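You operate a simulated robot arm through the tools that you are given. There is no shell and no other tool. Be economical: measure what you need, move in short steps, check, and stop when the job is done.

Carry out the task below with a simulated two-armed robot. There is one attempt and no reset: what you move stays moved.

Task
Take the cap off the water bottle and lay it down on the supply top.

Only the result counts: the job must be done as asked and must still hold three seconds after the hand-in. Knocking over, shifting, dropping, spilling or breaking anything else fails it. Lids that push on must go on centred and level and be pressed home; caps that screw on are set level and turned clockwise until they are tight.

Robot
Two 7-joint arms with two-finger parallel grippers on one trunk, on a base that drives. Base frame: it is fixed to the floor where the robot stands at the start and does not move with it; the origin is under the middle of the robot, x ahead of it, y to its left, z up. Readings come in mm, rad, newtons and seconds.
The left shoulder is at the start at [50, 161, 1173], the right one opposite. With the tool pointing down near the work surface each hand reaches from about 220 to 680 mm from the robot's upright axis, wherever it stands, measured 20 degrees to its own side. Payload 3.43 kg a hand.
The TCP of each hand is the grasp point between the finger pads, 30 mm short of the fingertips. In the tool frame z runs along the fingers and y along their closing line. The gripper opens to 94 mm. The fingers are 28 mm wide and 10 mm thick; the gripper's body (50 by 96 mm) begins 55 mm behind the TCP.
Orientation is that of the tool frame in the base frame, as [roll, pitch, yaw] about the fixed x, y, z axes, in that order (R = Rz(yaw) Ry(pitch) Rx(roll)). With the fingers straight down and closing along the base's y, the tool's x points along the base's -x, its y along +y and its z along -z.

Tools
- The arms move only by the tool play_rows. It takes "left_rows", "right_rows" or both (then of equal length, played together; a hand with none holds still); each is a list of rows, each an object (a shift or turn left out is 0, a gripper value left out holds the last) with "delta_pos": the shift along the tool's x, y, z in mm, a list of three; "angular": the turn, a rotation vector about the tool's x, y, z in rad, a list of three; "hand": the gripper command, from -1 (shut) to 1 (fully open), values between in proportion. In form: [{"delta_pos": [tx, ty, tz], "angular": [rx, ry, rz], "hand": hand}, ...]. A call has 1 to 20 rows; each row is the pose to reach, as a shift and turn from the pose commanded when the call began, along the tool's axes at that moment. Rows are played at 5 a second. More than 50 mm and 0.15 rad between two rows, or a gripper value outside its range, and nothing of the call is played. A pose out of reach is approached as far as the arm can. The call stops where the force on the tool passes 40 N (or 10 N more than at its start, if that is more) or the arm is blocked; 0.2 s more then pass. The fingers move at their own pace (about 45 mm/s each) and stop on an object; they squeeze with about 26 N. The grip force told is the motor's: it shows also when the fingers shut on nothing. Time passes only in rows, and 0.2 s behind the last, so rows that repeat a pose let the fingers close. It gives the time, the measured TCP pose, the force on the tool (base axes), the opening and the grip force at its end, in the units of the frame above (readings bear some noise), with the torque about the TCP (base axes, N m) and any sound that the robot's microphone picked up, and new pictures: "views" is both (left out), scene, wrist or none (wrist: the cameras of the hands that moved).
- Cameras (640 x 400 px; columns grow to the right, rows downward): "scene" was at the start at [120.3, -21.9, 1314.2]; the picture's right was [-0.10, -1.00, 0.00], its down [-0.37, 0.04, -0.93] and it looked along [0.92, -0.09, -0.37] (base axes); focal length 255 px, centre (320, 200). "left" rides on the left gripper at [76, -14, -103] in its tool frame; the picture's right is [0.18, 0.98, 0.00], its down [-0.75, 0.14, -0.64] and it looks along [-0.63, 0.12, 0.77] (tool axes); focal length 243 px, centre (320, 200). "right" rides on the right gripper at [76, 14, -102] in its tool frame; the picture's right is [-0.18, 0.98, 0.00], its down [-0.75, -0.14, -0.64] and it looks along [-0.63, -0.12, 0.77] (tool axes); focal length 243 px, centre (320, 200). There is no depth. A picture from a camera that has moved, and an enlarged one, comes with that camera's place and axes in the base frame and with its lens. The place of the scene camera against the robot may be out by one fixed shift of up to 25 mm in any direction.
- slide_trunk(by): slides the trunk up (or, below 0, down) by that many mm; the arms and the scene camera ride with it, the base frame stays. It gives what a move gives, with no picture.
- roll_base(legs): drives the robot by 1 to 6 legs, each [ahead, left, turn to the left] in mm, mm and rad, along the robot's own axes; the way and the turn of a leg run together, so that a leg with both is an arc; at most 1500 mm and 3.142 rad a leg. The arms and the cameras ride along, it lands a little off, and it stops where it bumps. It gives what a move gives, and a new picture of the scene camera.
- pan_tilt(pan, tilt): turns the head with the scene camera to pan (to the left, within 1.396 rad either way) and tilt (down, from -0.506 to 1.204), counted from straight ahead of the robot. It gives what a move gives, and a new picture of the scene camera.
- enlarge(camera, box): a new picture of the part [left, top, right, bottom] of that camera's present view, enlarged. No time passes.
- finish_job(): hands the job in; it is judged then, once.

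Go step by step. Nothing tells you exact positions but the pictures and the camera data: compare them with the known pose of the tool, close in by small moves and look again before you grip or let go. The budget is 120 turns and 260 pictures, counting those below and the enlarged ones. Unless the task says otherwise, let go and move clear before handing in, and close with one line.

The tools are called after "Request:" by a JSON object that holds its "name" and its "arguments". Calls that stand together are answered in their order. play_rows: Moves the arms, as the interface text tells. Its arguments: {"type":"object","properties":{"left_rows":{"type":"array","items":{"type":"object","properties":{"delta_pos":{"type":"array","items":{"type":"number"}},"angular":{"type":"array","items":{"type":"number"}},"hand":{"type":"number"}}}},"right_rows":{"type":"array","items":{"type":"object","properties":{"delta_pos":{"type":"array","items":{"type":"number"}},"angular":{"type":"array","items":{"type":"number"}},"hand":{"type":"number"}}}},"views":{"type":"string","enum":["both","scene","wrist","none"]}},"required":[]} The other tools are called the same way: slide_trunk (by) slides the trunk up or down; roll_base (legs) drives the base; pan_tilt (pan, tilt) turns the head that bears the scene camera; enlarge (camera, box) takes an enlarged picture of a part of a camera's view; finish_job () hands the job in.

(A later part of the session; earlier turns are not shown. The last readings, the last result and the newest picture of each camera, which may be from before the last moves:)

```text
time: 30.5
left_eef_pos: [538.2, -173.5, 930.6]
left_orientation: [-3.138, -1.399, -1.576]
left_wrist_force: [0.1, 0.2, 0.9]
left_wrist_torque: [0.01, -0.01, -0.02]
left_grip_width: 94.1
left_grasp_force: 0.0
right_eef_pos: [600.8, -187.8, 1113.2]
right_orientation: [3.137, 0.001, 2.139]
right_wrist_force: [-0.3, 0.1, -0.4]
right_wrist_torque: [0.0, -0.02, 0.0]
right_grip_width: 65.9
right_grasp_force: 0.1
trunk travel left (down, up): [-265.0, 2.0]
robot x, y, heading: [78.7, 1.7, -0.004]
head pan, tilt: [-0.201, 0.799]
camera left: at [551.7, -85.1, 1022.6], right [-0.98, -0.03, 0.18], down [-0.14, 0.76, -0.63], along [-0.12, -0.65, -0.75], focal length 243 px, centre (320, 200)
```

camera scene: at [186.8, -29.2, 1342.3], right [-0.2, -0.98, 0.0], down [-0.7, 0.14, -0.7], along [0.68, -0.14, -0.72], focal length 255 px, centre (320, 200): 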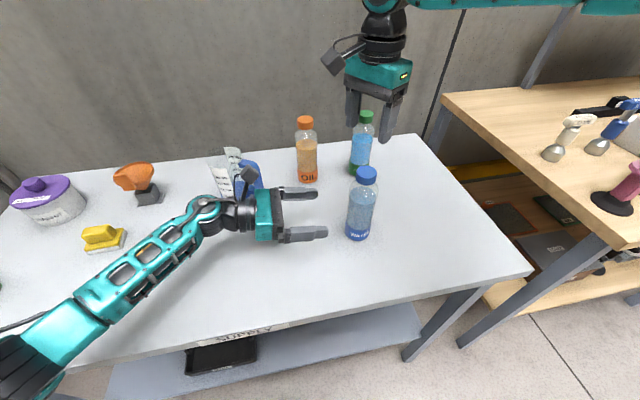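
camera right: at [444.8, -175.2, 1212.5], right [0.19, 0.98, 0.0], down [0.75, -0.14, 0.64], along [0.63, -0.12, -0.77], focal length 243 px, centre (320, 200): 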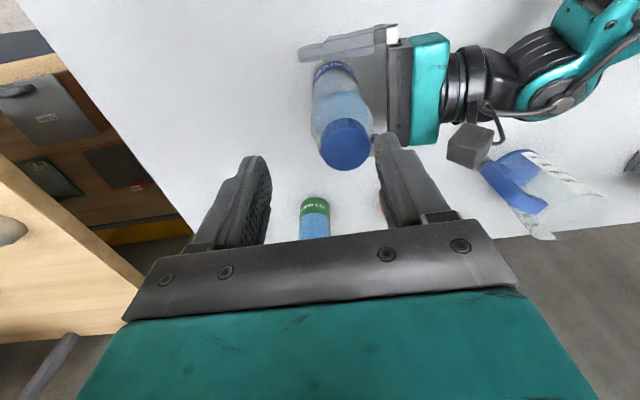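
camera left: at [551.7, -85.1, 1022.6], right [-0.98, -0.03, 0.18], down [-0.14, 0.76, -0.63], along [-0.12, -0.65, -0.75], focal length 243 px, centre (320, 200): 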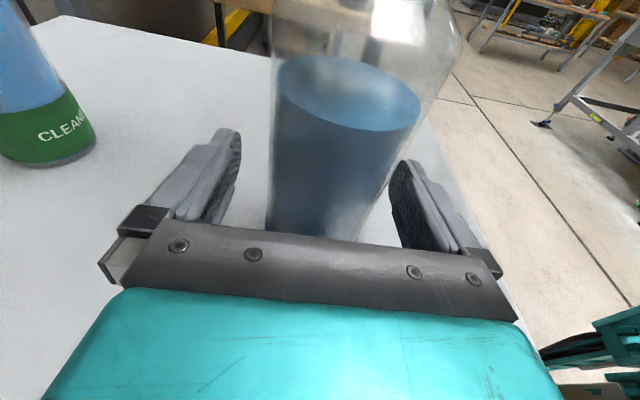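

Centred well. I close the left hand and move the right hand over the cap, turning it a bit further clockwise for a longer unscrewing stroke.

Request:
{"name": "play_rows", "arguments": {"left_rows": [{"hand": 0.3}, {"hand": -0.3}, {"hand": -1}, {"hand": -1}, {"hand": -1}, {"hand": -1}], "right_rows": [{"delta_pos": [15, -15, 0], "angular": [0, 0, 0.12], "hand": 0.4}, {"delta_pos": [30, -30, 0], "angular": [0, 0, 0.24]}, {"delta_pos": [46, -44, 0], "angular": [0, 0, 0.36]}, {"delta_pos": [46, -44, 0], "angular": [0, 0, 0.48]}, {"delta_pos": [46, -44, 0], "angular": [0, 0, 0.5]}, {"delta_pos": [46, -44, 0], "angular": [0, 0, 0.5]}]}}

Request:
{"name": "enlarge", "arguments": {"camera": "scene", "box": [290, 80, 450, 200]}}

```text
time: 31.9
left_eef_pos: [537.2, -173.3, 931.4]
left_orientation: [-3.133, -1.401, -1.578]
left_wrist_force: [-0.9, -0.8, 3.1]
left_wrist_torque: [-0.09, 0.21, -0.02]
left_grip_width: 53.0
left_grasp_force: 25.9
right_eef_pos: [538.5, -173.8, 1113.4]
right_orientation: [3.14, -0.002, 1.64]
right_wrist_force: [0.3, -0.2, 0.8]
right_wrist_torque: [0.02, 0.0, 0.01]
right_grip_width: 65.8
right_grasp_force: 0.1
trunk travel left (down, up): [-265.0, 2.0]
robot x, y, heading: [78.1, -1.0, 0.0]
head pan, tilt: [-0.201, 0.799]
camera scene: at [186.4, -29.2, 1342.4], right [-0.2, -0.98, 0.0], down [-0.7, 0.14, -0.7], along [0.68, -0.14, -0.72], focal length 255 px, centre (320, 200)
camera right: at [547.7, -96.9, 1216.1], right [0.99, -0.12, 0.0], down [-0.09, -0.76, 0.64], along [-0.07, -0.64, -0.77], focal length 243 px, centre (320, 200)
camera left: at [551.5, -85.0, 1023.1], right [-0.98, -0.03, 0.18], down [-0.14, 0.76, -0.63], along [-0.12, -0.65, -0.75], focal length 243 px, centre (320, 200)
```

scene: 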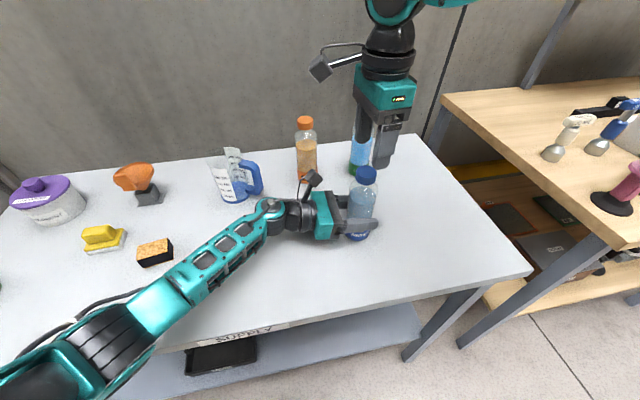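
right: 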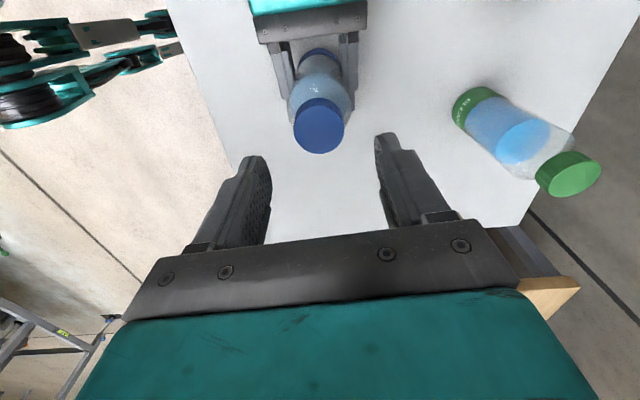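
left: 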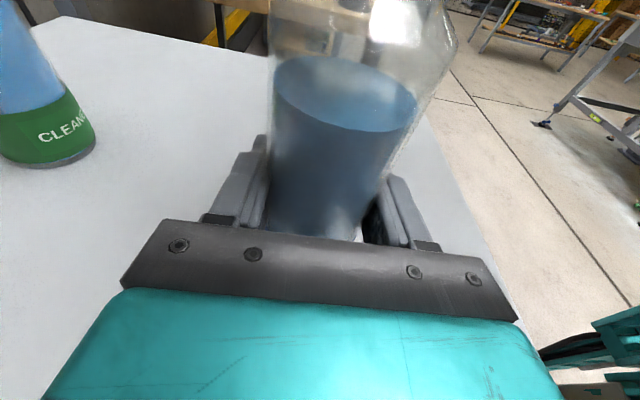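

```text
3.33 times, centred on (370, 140) of scene
camera zoom: at [186.4, -29.2, 1342.4], right [-0.2, -0.98, 0.0], down [-0.7, 0.14, -0.7], along [0.68, -0.14, -0.72], focal length 850 px, centre (153, 400)
```

zoom: 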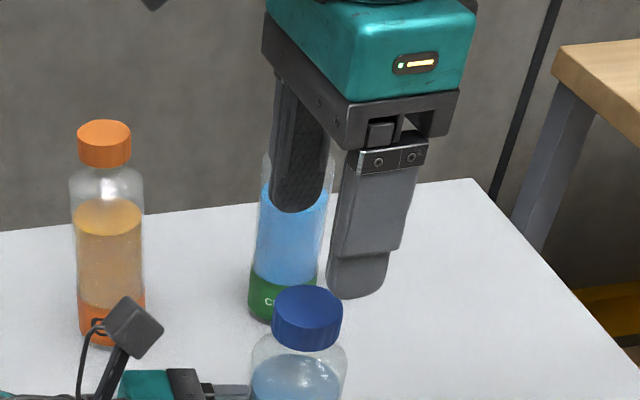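

The left grip reads 53 mm where it read 63.6 before, so I check the hold before going on.

Request:
{"name": "enlarge", "arguments": {"camera": "scene", "box": [290, 150, 410, 250]}}

Request:
{"name": "enlarge", "arguments": {"camera": "right", "box": [240, 0, 400, 160]}}

```text
4.00 times, centred on (350, 200) of scene
camera zoom: at [186.4, -29.2, 1342.4], right [-0.2, -0.98, 0.0], down [-0.7, 0.14, -0.7], along [0.68, -0.14, -0.72], focal length 1020 px, centre (200, 200)
```

zoom: 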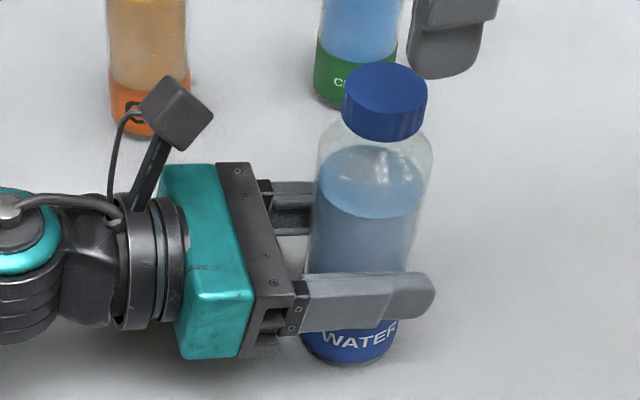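

```text
2.50 times, centred on (320, 80) of right
camera zoom: at [547.7, -96.9, 1216.1], right [0.99, -0.12, 0.0], down [-0.09, -0.76, 0.64], along [-0.07, -0.64, -0.77], focal length 606 px, centre (320, 500)
```

zoom: 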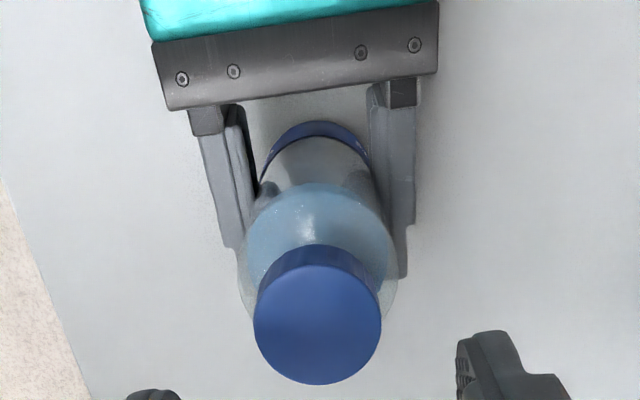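

The body simply has a narrower waist, and the hold is good. The cap is centred under the right hand, so I descend until the fingertips straddle it.

Request:
{"name": "play_rows", "arguments": {"right_rows": [{"delta_pos": [0, 0, 20]}, {"delta_pos": [0, 0, 40]}, {"delta_pos": [0, 0, 55]}, {"delta_pos": [0, 0, 65]}, {"delta_pos": [0, 0, 65]}], "views": "wrist"}}

Request:
{"name": "enlarge", "arguments": {"camera": "scene", "box": [290, 110, 430, 230]}}

```text
time: 33.1
left_eef_pos: [538.1, -172.7, 931.7]
left_orientation: [-3.134, -1.401, -1.575]
left_wrist_force: [-0.8, -1.5, 4.6]
left_wrist_torque: [-0.21, 0.22, 0.04]
left_grip_width: 53.1
left_grasp_force: 26.0
right_eef_pos: [538.5, -173.2, 1048.8]
right_orientation: [3.138, -0.001, 1.638]
right_wrist_force: [-0.2, -0.7, -0.3]
right_wrist_torque: [-0.02, 0.0, -0.01]
right_grip_width: 65.7
right_grasp_force: 0.1
trunk travel left (down, up): [-265.0, 2.0]
robot x, y, heading: [76.6, -0.9, -0.001]
head pan, tilt: [-0.201, 0.799]
camera right: at [547.6, -96.4, 1151.0], right [0.99, -0.12, 0.0], down [-0.09, -0.76, 0.64], along [-0.07, -0.64, -0.77], focal length 243 px, centre (320, 200)
```

right: 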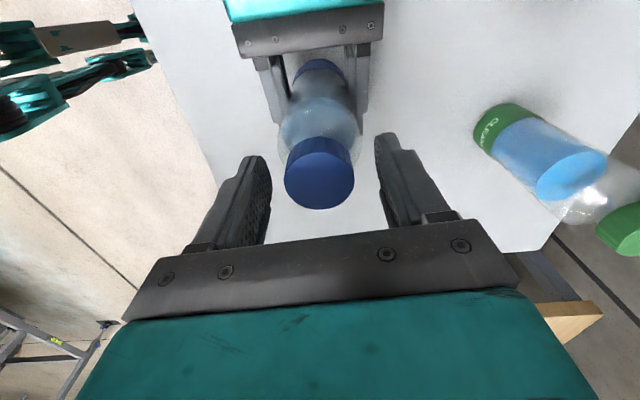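

```text
3.33 times, centred on (360, 170) of scene
camera zoom: at [186.3, -29.2, 1342.4], right [-0.2, -0.98, 0.0], down [-0.7, 0.14, -0.7], along [0.68, -0.14, -0.72], focal length 850 px, centre (187, 300)
```

zoom: 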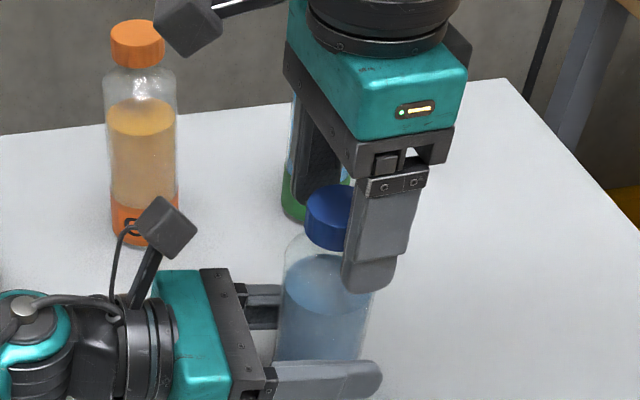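

The cap sits centred between the right fingers, with pads covering its full height. I close the right hand on it.

Request:
{"name": "play_rows", "arguments": {"right_rows": [{"hand": 0.1}, {"hand": -0.3}, {"hand": -1}, {"hand": -1}, {"hand": -1}], "views": "wrist"}}

```text
time: 34.3
left_eef_pos: [539.1, -172.1, 932.0]
left_orientation: [-3.133, -1.402, -1.578]
left_wrist_force: [0.9, -2.1, 6.1]
left_wrist_torque: [-0.21, 0.29, 0.07]
left_grip_width: 53.2
left_grasp_force: 25.7
right_eef_pos: [537.7, -174.4, 1049.0]
right_orientation: [3.138, -0.001, 1.637]
right_wrist_force: [-0.2, -0.1, 0.1]
right_wrist_torque: [0.03, 0.04, 0.0]
right_grip_width: 35.1
right_grasp_force: 26.0
trunk travel left (down, up): [-265.0, 2.0]
robot x, y, heading: [80.7, -2.8, -0.002]
head pan, tilt: [-0.201, 0.799]
camera right: at [547.5, -96.5, 1151.2], right [0.99, -0.12, 0.0], down [-0.09, -0.76, 0.64], along [-0.07, -0.64, -0.77], focal length 243 px, centre (320, 200)
```

right: 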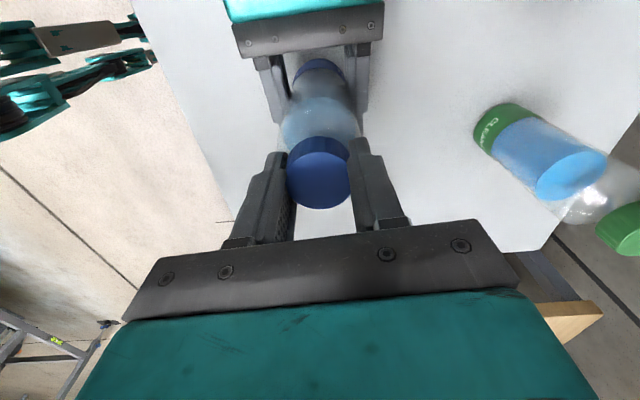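

The cap is gripped (35 mm). I turn it counter-clockwise (seen from above) with a slight rise.

Request:
{"name": "play_rows", "arguments": {"right_rows": [{"angular": [0, 0, -0.14], "delta_pos": [0, 0, -0.1]}, {"angular": [0, 0, -0.28], "delta_pos": [0, 0, -0.1]}, {"angular": [0, 0, -0.42], "delta_pos": [0, 0, -0.2]}, {"angular": [0, 0, -0.56], "delta_pos": [0, 0, -0.2]}, {"angular": [0, 0, -0.7], "delta_pos": [0, 0, -0.3]}, {"angular": [0, 0, -0.84], "delta_pos": [0, 0, -0.4]}, {"angular": [0, 0, -0.98], "delta_pos": [0, 0, -0.4]}, {"angular": [0, 0, -1.12], "delta_pos": [0, 0, -0.5]}, {"angular": [0, 0, -1.26], "delta_pos": [0, 0, -0.5]}, {"angular": [0, 0, -1.4], "delta_pos": [0, 0, -0.6]}, {"angular": [0, 0, -1.54], "delta_pos": [0, 0, -0.7]}, {"angular": [0, 0, -1.54], "delta_pos": [0, 0, -0.7]}]}}

```text
time: 36.9
left_eef_pos: [539.1, -173.3, 930.9]
left_orientation: [-3.134, -1.4, -1.581]
left_wrist_force: [1.5, -8.1, 8.8]
left_wrist_torque: [0.49, -0.18, 0.05]
left_grip_width: 53.1
left_grasp_force: 26.2
right_eef_pos: [538.2, -173.1, 1049.3]
right_orientation: [3.139, 0.006, -3.101]
right_wrist_force: [1.8, 9.2, 0.9]
right_wrist_torque: [0.15, -0.03, 0.0]
right_grip_width: 35.2
right_grasp_force: 25.8
trunk travel left (down, up): [-265.0, 2.0]
robot x, y, heading: [78.9, -0.0, 0.002]
head pan, tilt: [-0.201, 0.799]
camera scene: at [186.4, -29.0, 1342.4], right [-0.2, -0.98, 0.0], down [-0.7, 0.14, -0.7], along [0.68, -0.14, -0.72], focal length 255 px, centre (320, 200)
camera right: at [462.1, -162.1, 1151.5], right [0.14, 0.99, 0.0], down [0.76, -0.11, 0.65], along [0.64, -0.09, -0.76], focal length 243 px, centre (320, 200)
```

scene: 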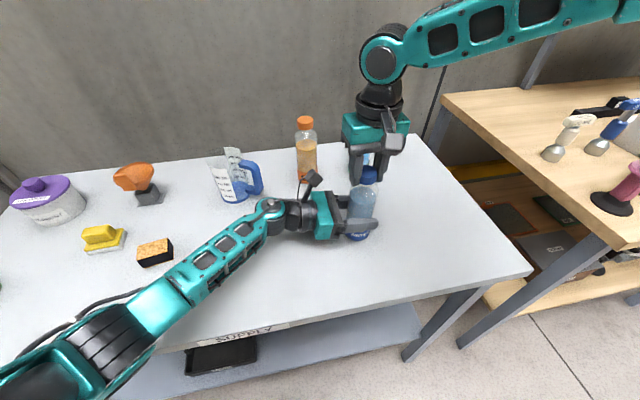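
right: 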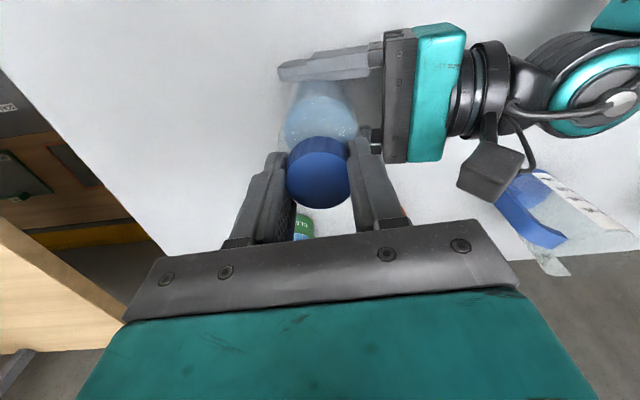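

The turn worked without slipping out. I go on another 1.4 rad counter-clockwise.

Request:
{"name": "play_rows", "arguments": {"right_rows": [{"angular": [0, 0, -0.14], "delta_pos": [0, 0.5, -0.1]}, {"angular": [0, 0, -0.28], "delta_pos": [0, 0.5, -0.1]}, {"angular": [0, 0, -0.42], "delta_pos": [0, 0.5, -0.2]}, {"angular": [0, 0, -0.56], "delta_pos": [0, 0.5, -0.2]}, {"angular": [0, 0, -0.7], "delta_pos": [0, 0.5, -0.3]}, {"angular": [0, 0, -0.84], "delta_pos": [0, 0.5, -0.4]}, {"angular": [0, 0, -0.98], "delta_pos": [0, 0.5, -0.4]}, {"angular": [0, 0, -1.12], "delta_pos": [0, 0.5, -0.5]}, {"angular": [0, 0, -1.26], "delta_pos": [0, 0.5, -0.5]}, {"angular": [0, 0, -1.4], "delta_pos": [0, 0.5, -0.6]}, {"angular": [0, 0, -1.4], "delta_pos": [0, 0.5, -0.7]}]}}

Request:
{"name": "enlarge", "arguments": {"camera": "scene", "box": [290, 110, 430, 250]}}

```text
time: 39.3
left_eef_pos: [538.5, -173.5, 931.4]
left_orientation: [-3.133, -1.4, -1.578]
left_wrist_force: [4.6, -15.0, 7.1]
left_wrist_torque: [0.44, 0.32, 0.1]
left_grip_width: 53.0
left_grasp_force: 26.0
right_eef_pos: [538.3, -173.9, 1050.5]
right_orientation: [-3.138, 0.004, -1.701]
right_wrist_force: [-2.1, 11.9, 3.7]
right_wrist_torque: [0.35, 0.08, 0.01]
right_grip_width: 35.5
right_grasp_force: 25.8
trunk travel left (down, up): [-265.0, 2.0]
robot x, y, heading: [82.2, 2.5, -0.001]
head pan, tilt: [-0.201, 0.799]
camera scene: at [186.0, -29.1, 1342.4], right [-0.2, -0.98, 0.0], down [-0.7, 0.14, -0.7], along [0.68, -0.14, -0.72], focal length 255 px, centre (320, 200)
camera right: at [514.3, -246.7, 1151.9], right [-0.95, 0.31, 0.0], down [0.24, 0.73, 0.65], along [0.2, 0.61, -0.76], focal length 243 px, centre (320, 200)
```

scene: 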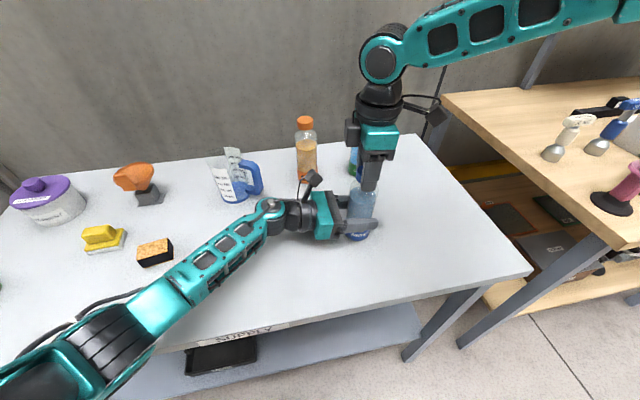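
right: 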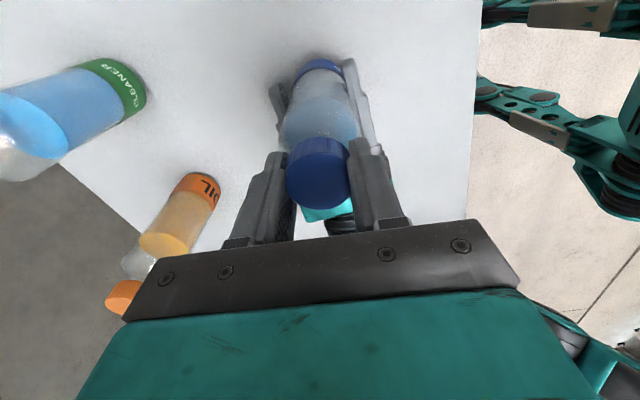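

```text
2.86 times, centred on (360, 180) of scene
camera zoom: at [186.0, -29.1, 1342.4], right [-0.2, -0.98, 0.0], down [-0.7, 0.14, -0.7], along [0.68, -0.14, -0.72], focal length 728 px, centre (206, 257)
```

zoom: 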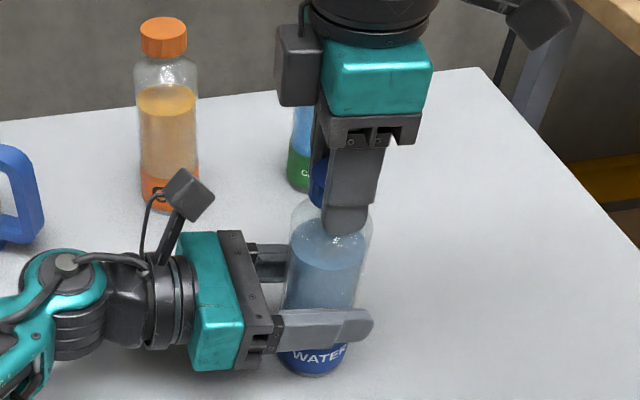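

The label has not moved, so the cap is turning on the bottle (about 2.9 rad so far). I continue a further 1.1 rad.

Request:
{"name": "play_rows", "arguments": {"right_rows": [{"angular": [0, 0, -0.14], "delta_pos": [0, 0, -0.1]}, {"angular": [0, 0, -0.28], "delta_pos": [0, 0, -0.1]}, {"angular": [0, 0, -0.42], "delta_pos": [0, 0, -0.2]}, {"angular": [0, 0, -0.56], "delta_pos": [0, 0, -0.3]}, {"angular": [0, 0, -0.7], "delta_pos": [0, 0, -0.3]}, {"angular": [0, 0, -0.84], "delta_pos": [0, 0, -0.4]}, {"angular": [0, 0, -0.98], "delta_pos": [0, 0, -0.5]}, {"angular": [0, 0, -1.1], "delta_pos": [0, 0, -0.5]}, {"angular": [0, 0, -1.1], "delta_pos": [0, 0, -0.5]}], "views": "wrist"}}

```text
time: 41.3
left_eef_pos: [537.8, -173.7, 930.4]
left_orientation: [-3.128, -1.403, -1.582]
left_wrist_force: [7.6, -12.2, 7.6]
left_wrist_torque: [-0.24, 0.61, 0.01]
left_grip_width: 52.9
left_grasp_force: 25.5
right_eef_pos: [538.3, -173.2, 1050.5]
right_orientation: [-3.14, -0.002, -0.602]
right_wrist_force: [-6.9, 6.8, 4.2]
right_wrist_torque: [0.11, 0.11, 0.03]
right_grip_width: 35.2
right_grasp_force: 26.3
trunk travel left (down, up): [-265.0, 2.0]
robot x, y, heading: [77.3, -0.0, -0.001]
head pan, tilt: [-0.201, 0.799]
camera right: at [593.0, -228.4, 1153.0], right [-0.71, -0.71, 0.0], down [-0.54, 0.54, 0.64], along [-0.45, 0.46, -0.77], focal length 243 px, centre (320, 200)
```

right: 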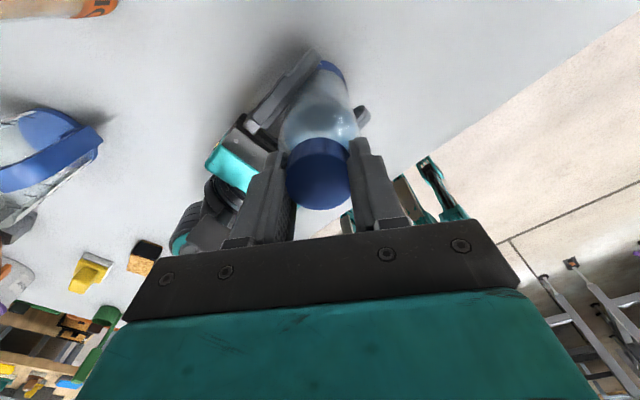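

I have turned about 4 rad and the torque is tiny. I try a gentle 5 mm lift and watch the force.

Request:
{"name": "play_rows", "arguments": {"right_rows": [{"delta_pos": [0, 0, -1]}, {"delta_pos": [0, 0, -2]}, {"delta_pos": [0, 0, -3]}, {"delta_pos": [0, 0, -4]}, {"delta_pos": [0, 0, -5]}], "views": "wrist"}}

```text
time: 42.5
left_eef_pos: [537.8, -173.4, 932.4]
left_orientation: [-3.129, -1.403, -1.583]
left_wrist_force: [0.3, -4.4, 20.2]
left_wrist_torque: [0.36, 0.25, -0.01]
left_grip_width: 53.3
left_grasp_force: 26.3
right_eef_pos: [538.9, -174.4, 1053.5]
right_orientation: [-3.141, 0.0, -0.603]
right_wrist_force: [-0.1, 4.0, -23.9]
right_wrist_torque: [0.07, -0.17, 0.02]
right_grip_width: 35.4
right_grasp_force: 26.0
trunk travel left (down, up): [-265.0, 2.0]
robot x, y, heading: [79.5, 1.4, 0.001]
head pan, tilt: [-0.201, 0.799]
camera right: at [593.6, -229.2, 1155.7], right [-0.71, -0.7, 0.0], down [-0.54, 0.54, 0.64], along [-0.45, 0.46, -0.77], focal length 243 px, centre (320, 200)
```

right: 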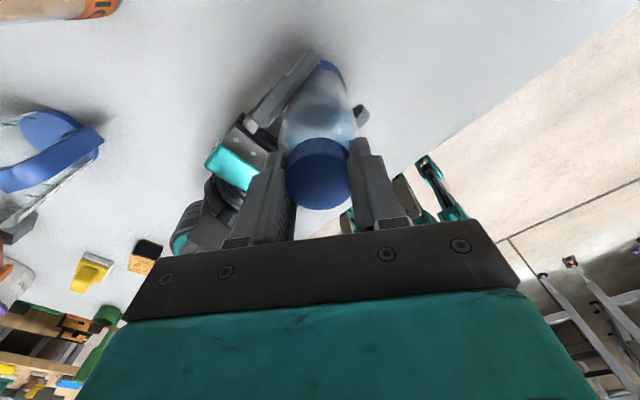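

It is still threaded (24 N on lifting). I lower 4 mm and turn further.

Request:
{"name": "play_rows", "arguments": {"right_rows": [{"delta_pos": [0, 0, 2]}, {"delta_pos": [0, 0, 4]}, {"delta_pos": [0, 0, 4], "angular": [0, 0, -0.14]}, {"delta_pos": [0, 0, 4], "angular": [0, 0, -0.28]}, {"delta_pos": [0, 0, 4], "angular": [0, 0, -0.42]}, {"delta_pos": [0, 0, 4], "angular": [0, 0, -0.56]}, {"delta_pos": [0, 0, 4], "angular": [0, 0, -0.7]}, {"delta_pos": [0, 0, 3.5], "angular": [0, 0, -0.84]}, {"delta_pos": [0, 0, 3.5], "angular": [0, 0, -0.98]}, {"delta_pos": [0, 0, 3.5], "angular": [0, 0, -0.98]}], "views": "scene"}}

```text
time: 44.7
left_eef_pos: [538.9, -172.4, 931.1]
left_orientation: [-3.129, -1.4, -1.583]
left_wrist_force: [5.7, 3.1, 12.4]
left_wrist_torque: [-0.29, -0.25, 0.15]
left_grip_width: 53.0
left_grasp_force: 25.9
right_eef_pos: [539.2, -173.1, 1051.5]
right_orientation: [3.14, -0.004, 0.38]
right_wrist_force: [0.5, -0.5, -0.7]
right_wrist_torque: [-0.01, 0.04, -0.01]
right_grip_width: 35.5
right_grasp_force: 25.8
trunk travel left (down, up): [-265.0, 2.0]
robot x, y, heading: [80.8, -1.5, -0.002]
head pan, tilt: [-0.201, 0.799]
camera scene: at [186.2, -28.4, 1342.4], right [-0.2, -0.98, 0.0], down [-0.7, 0.14, -0.7], along [0.68, -0.14, -0.72], focal length 255 px, centre (320, 200)
```

scene: 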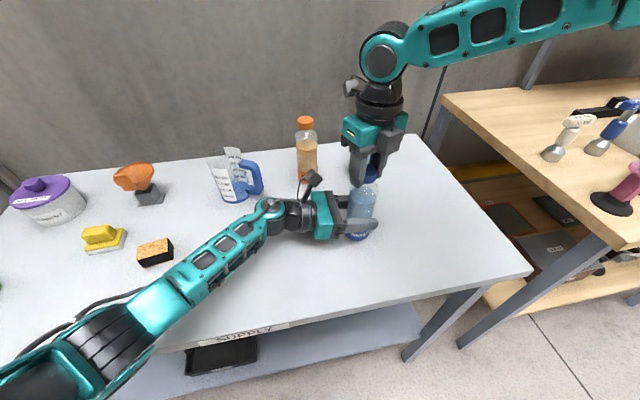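

The forces on the right hand dropped to nothing, which suggests the cap is free. I lift gently.

Request:
{"name": "play_rows", "arguments": {"right_rows": [{"delta_pos": [0, 0, -1]}, {"delta_pos": [0, 0, -2]}, {"delta_pos": [0, 0, -3]}, {"delta_pos": [0, 0, -4]}, {"delta_pos": [0, 0, -5]}], "views": "none"}}

```text
time: 45.9
left_eef_pos: [537.3, -172.4, 930.4]
left_orientation: [-3.132, -1.402, -1.577]
left_wrist_force: [4.5, 3.1, 14.1]
left_wrist_torque: [-0.16, -0.11, 0.07]
left_grip_width: 53.0
left_grasp_force: 26.1
right_eef_pos: [538.3, -172.3, 1057.0]
right_orientation: [-3.141, -0.003, 0.378]
right_wrist_force: [-0.6, -0.2, -0.6]
right_wrist_torque: [0.0, 0.0, 0.0]
right_grip_width: 35.2
right_grasp_force: 25.3
trunk travel left (down, up): [-265.0, 2.0]
robot x, y, heading: [79.2, -1.3, -0.002]
head pan, tilt: [-0.201, 0.799]
```

The cap lifts freely. I raise it 50 mm and look.

Request:
{"name": "play_rows", "arguments": {"right_rows": [{"delta_pos": [0, 0, -10]}, {"delta_pos": [0, 0, -25]}, {"delta_pos": [0, 0, -40]}, {"delta_pos": [0, 0, -50]}, {"delta_pos": [0, 0, -50]}]}}

Request:
{"name": "enlarge", "arguments": {"camera": "scene", "box": [290, 90, 430, 250]}}

```text
time: 47.1
left_eef_pos: [537.5, -173.6, 932.1]
left_orientation: [-3.133, -1.4, -1.581]
left_wrist_force: [2.9, 3.3, 12.7]
left_wrist_torque: [-0.11, 0.0, 0.01]
left_grip_width: 53.0
left_grasp_force: 26.1
right_eef_pos: [537.9, -173.5, 1107.2]
right_orientation: [-3.14, -0.004, 0.378]
right_wrist_force: [0.3, 0.3, 0.5]
right_wrist_torque: [0.01, -0.01, -0.02]
right_grip_width: 35.2
right_grasp_force: 25.5
trunk travel left (down, up): [-265.0, 2.0]
robot x, y, heading: [79.4, -1.3, 0.001]
head pan, tilt: [-0.201, 0.799]
camera scene: at [186.1, -28.4, 1342.4], right [-0.2, -0.98, 0.0], down [-0.7, 0.14, -0.7], along [0.68, -0.14, -0.72], focal length 255 px, centre (320, 200)
camera right: at [614.4, -157.7, 1209.6], right [0.19, -0.98, 0.0], down [-0.76, -0.15, 0.64], along [-0.63, -0.12, -0.77], focal length 243 px, centre (320, 200)
```

scene: 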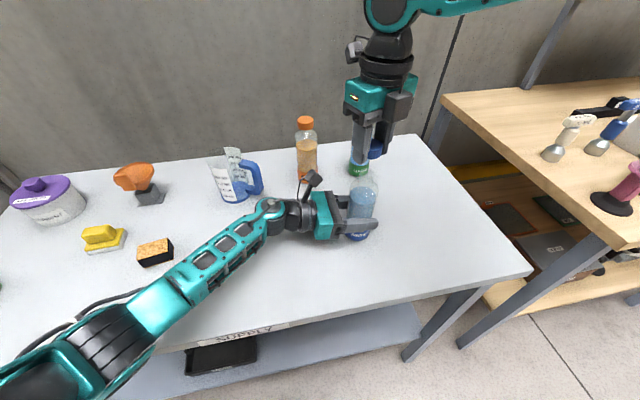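
right: 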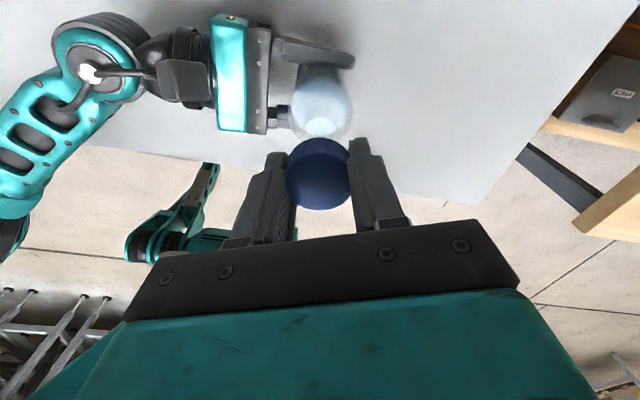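

```text
2.50 times, centred on (360, 170) of scene
camera zoom: at [186.1, -28.4, 1342.4], right [-0.2, -0.98, 0.0], down [-0.7, 0.14, -0.7], along [0.68, -0.14, -0.72], focal length 637 px, centre (220, 275)
```

zoom: 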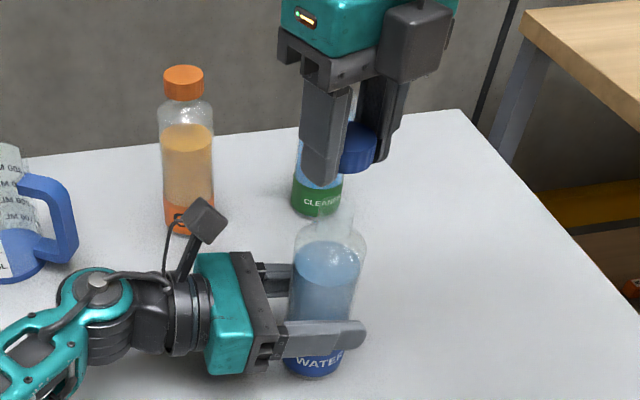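

The cap is off and held in the right hand. I carry it to a clear part of the tabletop near (488, -331) and lower partway.

Request:
{"name": "play_rows", "arguments": {"right_rows": [{"delta_pos": [-26, 32, 0]}, {"delta_pos": [-52, 64, 0]}, {"delta_pos": [-78, 96, 0]}, {"delta_pos": [-105, 127, 0]}, {"delta_pos": [-105, 127, 40]}, {"delta_pos": [-105, 127, 80]}, {"delta_pos": [-105, 127, 120]}, {"delta_pos": [-105, 127, 160]}, {"delta_pos": [-105, 127, 180]}, {"delta_pos": [-105, 127, 180]}]}}

Request:
{"name": "enlarge", "arguments": {"camera": "scene", "box": [360, 170, 500, 290]}}

```text
time: 49.3
left_eef_pos: [536.9, -173.2, 931.5]
left_orientation: [-3.132, -1.403, -1.58]
left_wrist_force: [0.2, 1.7, 10.0]
left_wrist_torque: [-0.26, 0.14, -0.02]
left_grip_width: 53.1
left_grasp_force: 26.2
right_eef_pos: [486.7, -329.7, 926.2]
right_orientation: [3.141, -0.005, 0.377]
right_wrist_force: [-0.1, 0.7, 0.0]
right_wrist_torque: [0.01, 0.03, 0.01]
right_grip_width: 35.1
right_grasp_force: 25.5
trunk travel left (down, up): [-265.0, 2.0]
robot x, y, heading: [82.0, 0.5, -0.004]
head pan, tilt: [-0.201, 0.799]
camera scene: at [186.0, -28.7, 1342.4], right [-0.2, -0.98, 0.0], down [-0.7, 0.14, -0.7], along [0.68, -0.14, -0.72], focal length 255 px, centre (320, 200)
camera right: at [563.7, -314.3, 1028.9], right [0.19, -0.98, 0.0], down [-0.76, -0.15, 0.64], along [-0.63, -0.12, -0.77], focal length 243 px, centre (320, 200)
```

scene: 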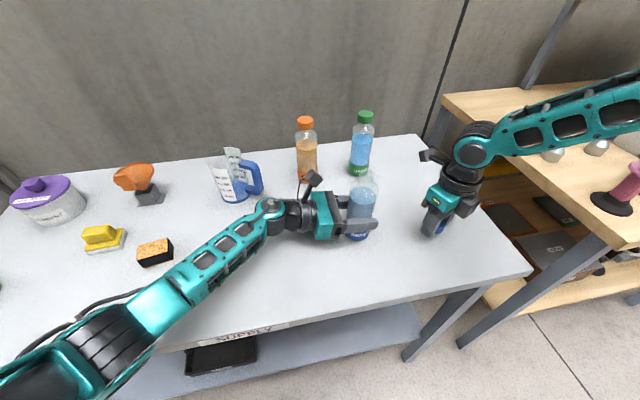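
right: 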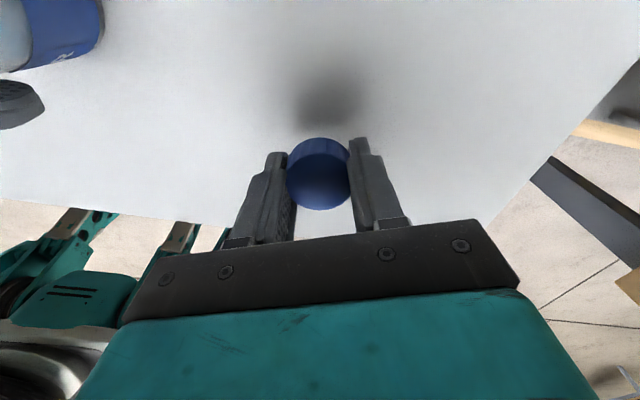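

```text
3.33 times, centred on (430, 230) of scene
camera zoom: at [186.0, -28.7, 1342.4], right [-0.2, -0.98, 0.0], down [-0.7, 0.14, -0.7], along [0.68, -0.14, -0.72], focal length 850 px, centre (-47, 100)
```

zoom: 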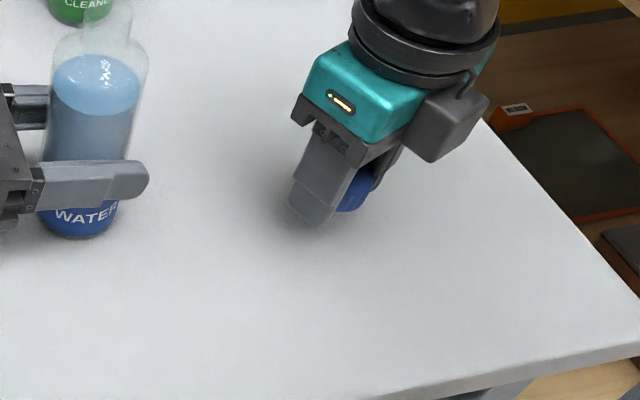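

I lower toward the table in small steps, watching the contact force.

Request:
{"name": "play_rows", "arguments": {"right_rows": [{"delta_pos": [0, 0, 8]}, {"delta_pos": [0, 0, 14]}, {"delta_pos": [0, 0, 18]}, {"delta_pos": [0, 0, 21]}, {"delta_pos": [0, 0, 24]}, {"delta_pos": [0, 0, 26]}, {"delta_pos": [0, 0, 28]}]}}

Request:
{"name": "enlarge", "arguments": {"camera": "right", "box": [230, 80, 410, 230]}}

```text
time: 50.9
left_eef_pos: [537.1, -172.9, 931.8]
left_orientation: [-3.133, -1.402, -1.579]
left_wrist_force: [-0.6, 0.4, 9.8]
left_wrist_torque: [-0.31, 0.14, -0.05]
left_grip_width: 53.1
left_grasp_force: 25.7
right_eef_pos: [487.2, -330.6, 898.8]
right_orientation: [-3.141, -0.004, 0.373]
right_wrist_force: [-0.9, 0.3, 0.5]
right_wrist_torque: [-0.04, 0.01, -0.03]
right_grip_width: 34.8
right_grasp_force: 26.2
trunk travel left (down, up): [-265.0, 2.0]
robot x, y, heading: [80.4, 3.3, 0.004]
head pan, tilt: [-0.201, 0.799]
camera scene: at [186.0, -28.8, 1342.4], right [-0.2, -0.98, 0.0], down [-0.7, 0.14, -0.7], along [0.68, -0.14, -0.72], focal length 255 px, centre (320, 200)
camera right: at [564.0, -315.3, 1001.2], right [0.19, -0.98, 0.0], down [-0.76, -0.15, 0.64], along [-0.63, -0.12, -0.77], focal length 243 px, centre (320, 200)
```

scene: 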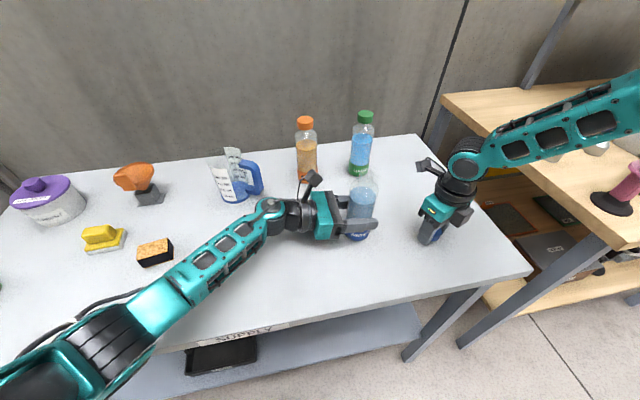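
right: 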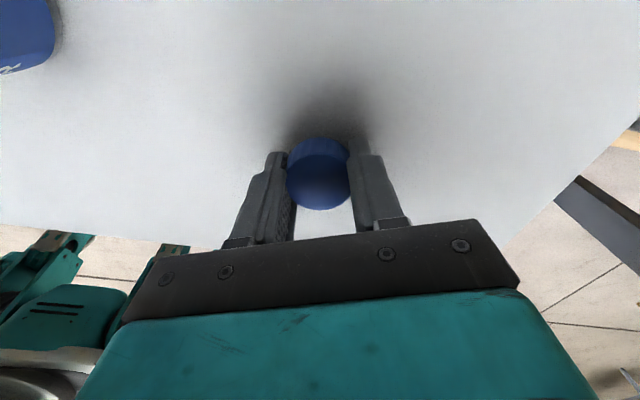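

```text
2.67 times, centred on (320, 155) of right
camera zoom: at [564.0, -315.3, 1001.2], right [0.19, -0.98, 0.0], down [-0.76, -0.15, 0.64], along [-0.63, -0.12, -0.77], focal length 647 px, centre (320, 320)
```

zoom: 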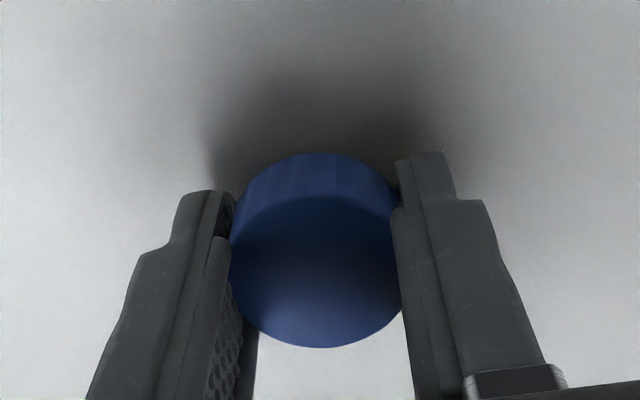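

Not yet in contact. I go on in 1 mm steps.

Request:
{"name": "play_rows", "arguments": {"right_rows": [{"delta_pos": [0, 0, 1.5]}, {"delta_pos": [0, 0, 3]}, {"delta_pos": [0, 0, 4]}, {"delta_pos": [0, 0, 5]}, {"delta_pos": [0, 0, 6]}], "views": "none"}}

```text
time: 52.1
left_eef_pos: [537.9, -172.1, 932.4]
left_orientation: [-3.132, -1.402, -1.58]
left_wrist_force: [-0.9, 0.4, 8.7]
left_wrist_torque: [-0.29, 0.19, -0.03]
left_grip_width: 53.0
left_grasp_force: 25.8
right_eef_pos: [488.2, -329.2, 891.8]
right_orientation: [-3.141, -0.005, 0.375]
right_wrist_force: [-0.4, -0.4, 0.0]
right_wrist_torque: [0.03, 0.04, 0.04]
right_grip_width: 35.2
right_grasp_force: 26.1
trunk travel left (down, up): [-265.0, 2.0]
robot x, y, heading: [80.4, 2.0, -0.0]
head pan, tilt: [-0.201, 0.799]
```

Request:
{"name": "play_rows", "arguments": {"right_rows": [{"delta_pos": [0, 0, 1]}, {"delta_pos": [0, 0, 2]}, {"delta_pos": [0, 0, 3]}, {"delta_pos": [0, 0, 4]}, {"delta_pos": [0, 0, 5]}], "views": "wrist"}}

Request:
{"name": "enlarge", "arguments": {"camera": "scene", "box": [380, 190, 480, 270]}}

```text
time: 53.3
left_eef_pos: [536.0, -172.9, 930.7]
left_orientation: [-3.123, -1.4, -1.589]
left_wrist_force: [2.1, -0.2, 2.0]
left_wrist_torque: [-0.22, -0.08, 0.1]
left_grip_width: 52.8
left_grasp_force: 26.3
right_eef_pos: [488.0, -329.5, 889.3]
right_orientation: [3.14, -0.008, 0.377]
right_wrist_force: [-6.0, -3.6, 27.7]
right_wrist_torque: [0.3, 0.75, 0.04]
right_grip_width: 34.7
right_grasp_force: 25.8
trunk travel left (down, up): [-265.0, 2.0]
robot x, y, heading: [75.9, -1.5, -0.0]
head pan, tilt: [-0.201, 0.799]
camera right: at [563.6, -314.4, 992.8], right [0.19, -0.98, 0.0], down [-0.76, -0.15, 0.64], along [-0.62, -0.12, -0.77], focal length 243 px, centre (320, 200)
```

right: 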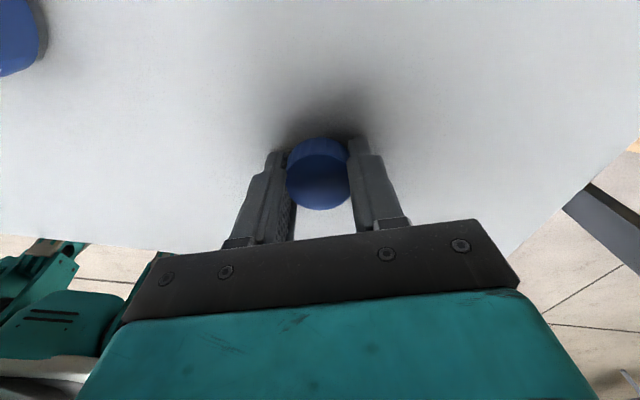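

```text
5.00 times, centred on (430, 230) of scene
camera zoom: at [184.3, -28.2, 1343.0], right [-0.2, -0.98, 0.0], down [-0.7, 0.14, -0.7], along [0.68, -0.14, -0.72], focal length 1275 px, centre (-230, 50)
```

zoom: 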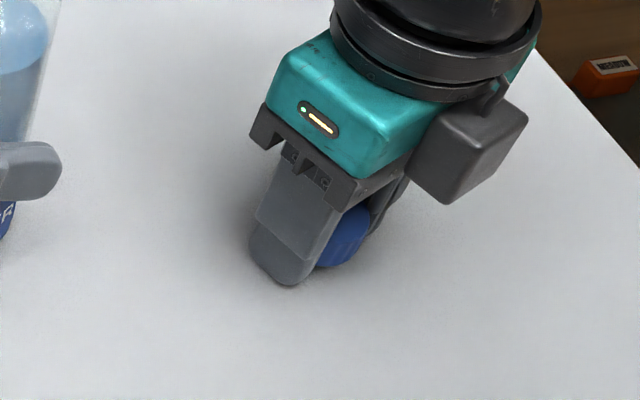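

Contact at z≈889 (28 N). I ease up 2.5 mm and open slowly.

Request:
{"name": "play_rows", "arguments": {"right_rows": [{"delta_pos": [0, 0, -2.5]}, {"delta_pos": [0, 0, -2.5]}, {"delta_pos": [0, 0, -2.5], "hand": -0.2}, {"delta_pos": [0, 0, -2.5], "hand": -0.1}, {"delta_pos": [0, 0, -2.5], "hand": 0.1}, {"delta_pos": [0, 0, -2.5], "hand": 0.4}, {"delta_pos": [0, 0, -2.5], "hand": 0.6}, {"delta_pos": [0, 0, -2.5], "hand": 0.6}], "views": "wrist"}}

```text
time: 55.1
left_eef_pos: [538.4, -172.3, 931.3]
left_orientation: [-3.132, -1.402, -1.581]
left_wrist_force: [-1.0, 1.2, 7.2]
left_wrist_torque: [-0.15, 0.3, -0.07]
left_grip_width: 53.0
left_grasp_force: 26.4
right_eef_pos: [488.9, -329.9, 889.9]
right_orientation: [-3.141, -0.003, 0.377]
right_wrist_force: [-0.1, 0.0, -0.3]
right_wrist_torque: [-0.03, -0.05, -0.01]
right_grip_width: 75.2
right_grasp_force: 0.0
trunk travel left (down, up): [-265.0, 2.0]
robot x, y, heading: [77.1, -0.1, 0.002]
head pan, tilt: [-0.201, 0.799]
camera right: at [564.2, -314.5, 992.7], right [0.19, -0.98, 0.0], down [-0.76, -0.15, 0.64], along [-0.63, -0.12, -0.77], focal length 243 px, centre (320, 200)
```

right: 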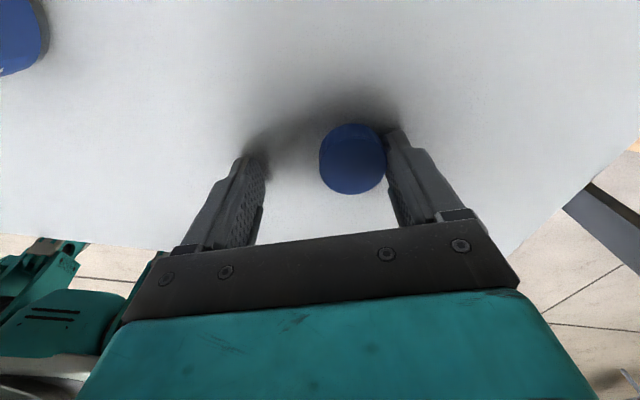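

The cap dropped onto the table beside one finger. I open fully, shift slightly to clear it, then lift straight up.

Request:
{"name": "play_rows", "arguments": {"right_rows": [{"hand": 1}, {"hand": 1}, {"delta_pos": [0, 6, 0]}, {"delta_pos": [0, 10, 0]}, {"delta_pos": [0, 10, -10]}, {"delta_pos": [0, 10, -30]}, {"delta_pos": [0, 10, -60]}, {"delta_pos": [0, 10, -100]}]}}

Request:
{"name": "enlarge", "arguments": {"camera": "scene", "box": [380, 190, 480, 270]}}

Request:
{"name": "enlarge", "arguments": {"camera": "right", "box": [240, 60, 440, 200]}}

```text
time: 56.9
left_eef_pos: [538.0, -172.6, 932.0]
left_orientation: [-3.13, -1.401, -1.58]
left_wrist_force: [-2.0, 1.8, 7.4]
left_wrist_torque: [-0.19, 0.28, -0.02]
left_grip_width: 52.9
left_grasp_force: 26.4
right_eef_pos: [490.8, -339.6, 990.8]
right_orientation: [3.141, -0.005, 0.377]
right_wrist_force: [-0.4, -0.4, 0.6]
right_wrist_torque: [-0.01, -0.02, -0.03]
right_grip_width: 94.0
right_grasp_force: 0.0
trunk travel left (down, up): [-265.0, 2.0]
robot x, y, heading: [84.1, 2.9, 0.001]
head pan, tilt: [-0.201, 0.799]
camera scene: at [185.9, -28.9, 1342.4], right [-0.2, -0.98, 0.0], down [-0.7, 0.14, -0.7], along [0.68, -0.14, -0.72], focal length 255 px, centre (320, 200)
camera right: at [566.6, -325.1, 1093.2], right [0.19, -0.98, 0.0], down [-0.76, -0.15, 0.64], along [-0.63, -0.12, -0.77], focal length 243 px, centre (320, 200)
```

scene: 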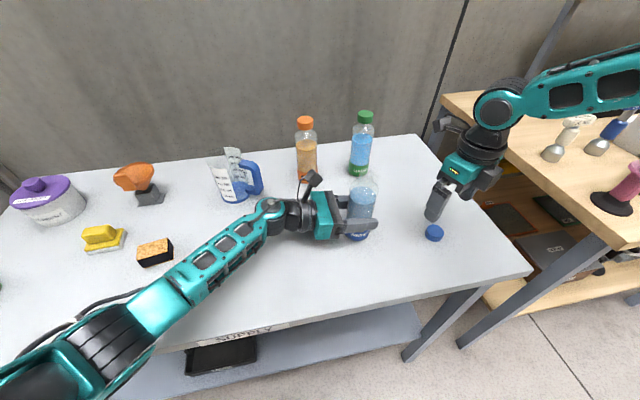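
right: 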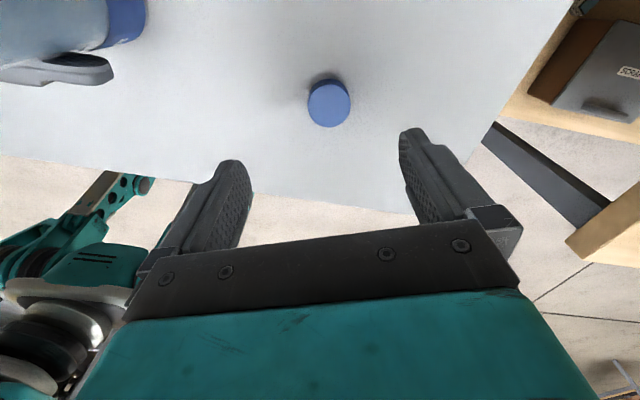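

```text
5.00 times, centred on (430, 230) of scene
camera zoom: at [185.9, -28.9, 1342.4], right [-0.2, -0.98, 0.0], down [-0.7, 0.14, -0.7], along [0.68, -0.14, -0.72], focal length 1275 px, centre (-230, 50)
```

zoom: 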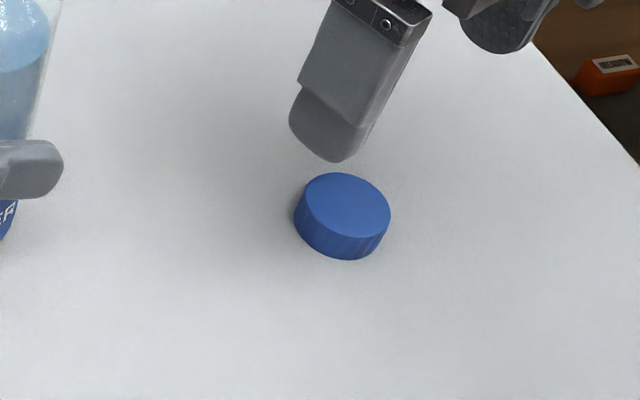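

```text
2.86 times, centred on (340, 130) of right
camera zoom: at [566.6, -325.1, 1093.2], right [0.19, -0.98, 0.0], down [-0.76, -0.15, 0.64], along [-0.63, -0.12, -0.77], focal length 693 px, centre (263, 400)
```

zoom: 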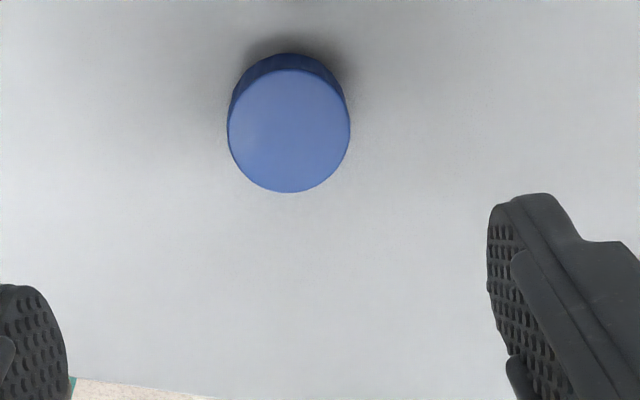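

The cap lies flat on the supply table. Now I release the bottle with the left hand.

Request:
{"name": "play_rows", "arguments": {"left_rows": [{"hand": 0.2}, {"hand": 0.4}, {"hand": 0.7}, {"hand": 1}, {"hand": 1}], "views": "both"}}

Request:
{"name": "enlarge", "arguments": {"camera": "scene", "box": [290, 150, 410, 250]}}

```text
time: 58.1
left_eef_pos: [538.0, -173.5, 930.3]
left_orientation: [-3.136, -1.399, -1.577]
left_wrist_force: [-0.2, 0.0, -0.2]
left_wrist_torque: [0.01, 0.0, 0.01]
left_grip_width: 94.0
left_grasp_force: 0.0
right_eef_pos: [491.7, -339.9, 989.4]
right_orientation: [-3.14, -0.003, 0.378]
right_wrist_force: [0.4, 0.1, -0.3]
right_wrist_torque: [-0.02, 0.01, -0.02]
right_grip_width: 93.9
right_grasp_force: 0.2
trunk travel left (down, up): [-265.0, 2.0]
robot x, y, heading: [79.7, 0.9, -0.003]
head pan, tilt: [-0.201, 0.799]
camera scene: at [186.8, -29.2, 1342.3], right [-0.2, -0.98, 0.0], down [-0.7, 0.14, -0.7], along [0.68, -0.14, -0.72], focal length 255 px, centre (320, 200)
camera left: at [551.8, -84.8, 1022.6], right [-0.98, -0.03, 0.18], down [-0.14, 0.76, -0.63], along [-0.12, -0.65, -0.75], focal length 243 px, centre (320, 200)
```

scene: 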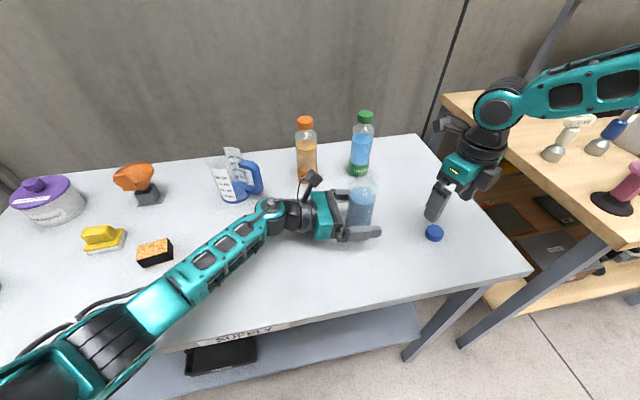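
left: 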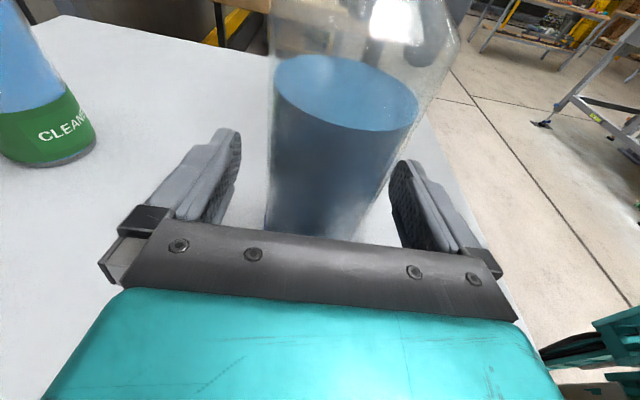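

```text
4.00 times, centred on (350, 200) of scene
camera zoom: at [186.8, -29.2, 1342.3], right [-0.2, -0.98, 0.0], down [-0.7, 0.14, -0.7], along [0.68, -0.14, -0.72], focal length 1020 px, centre (200, 200)
```

zoom: 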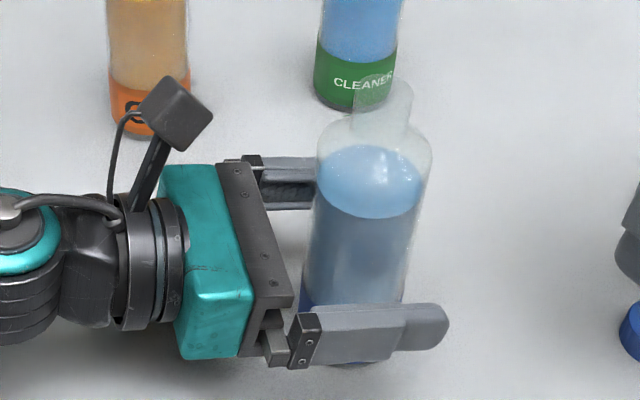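

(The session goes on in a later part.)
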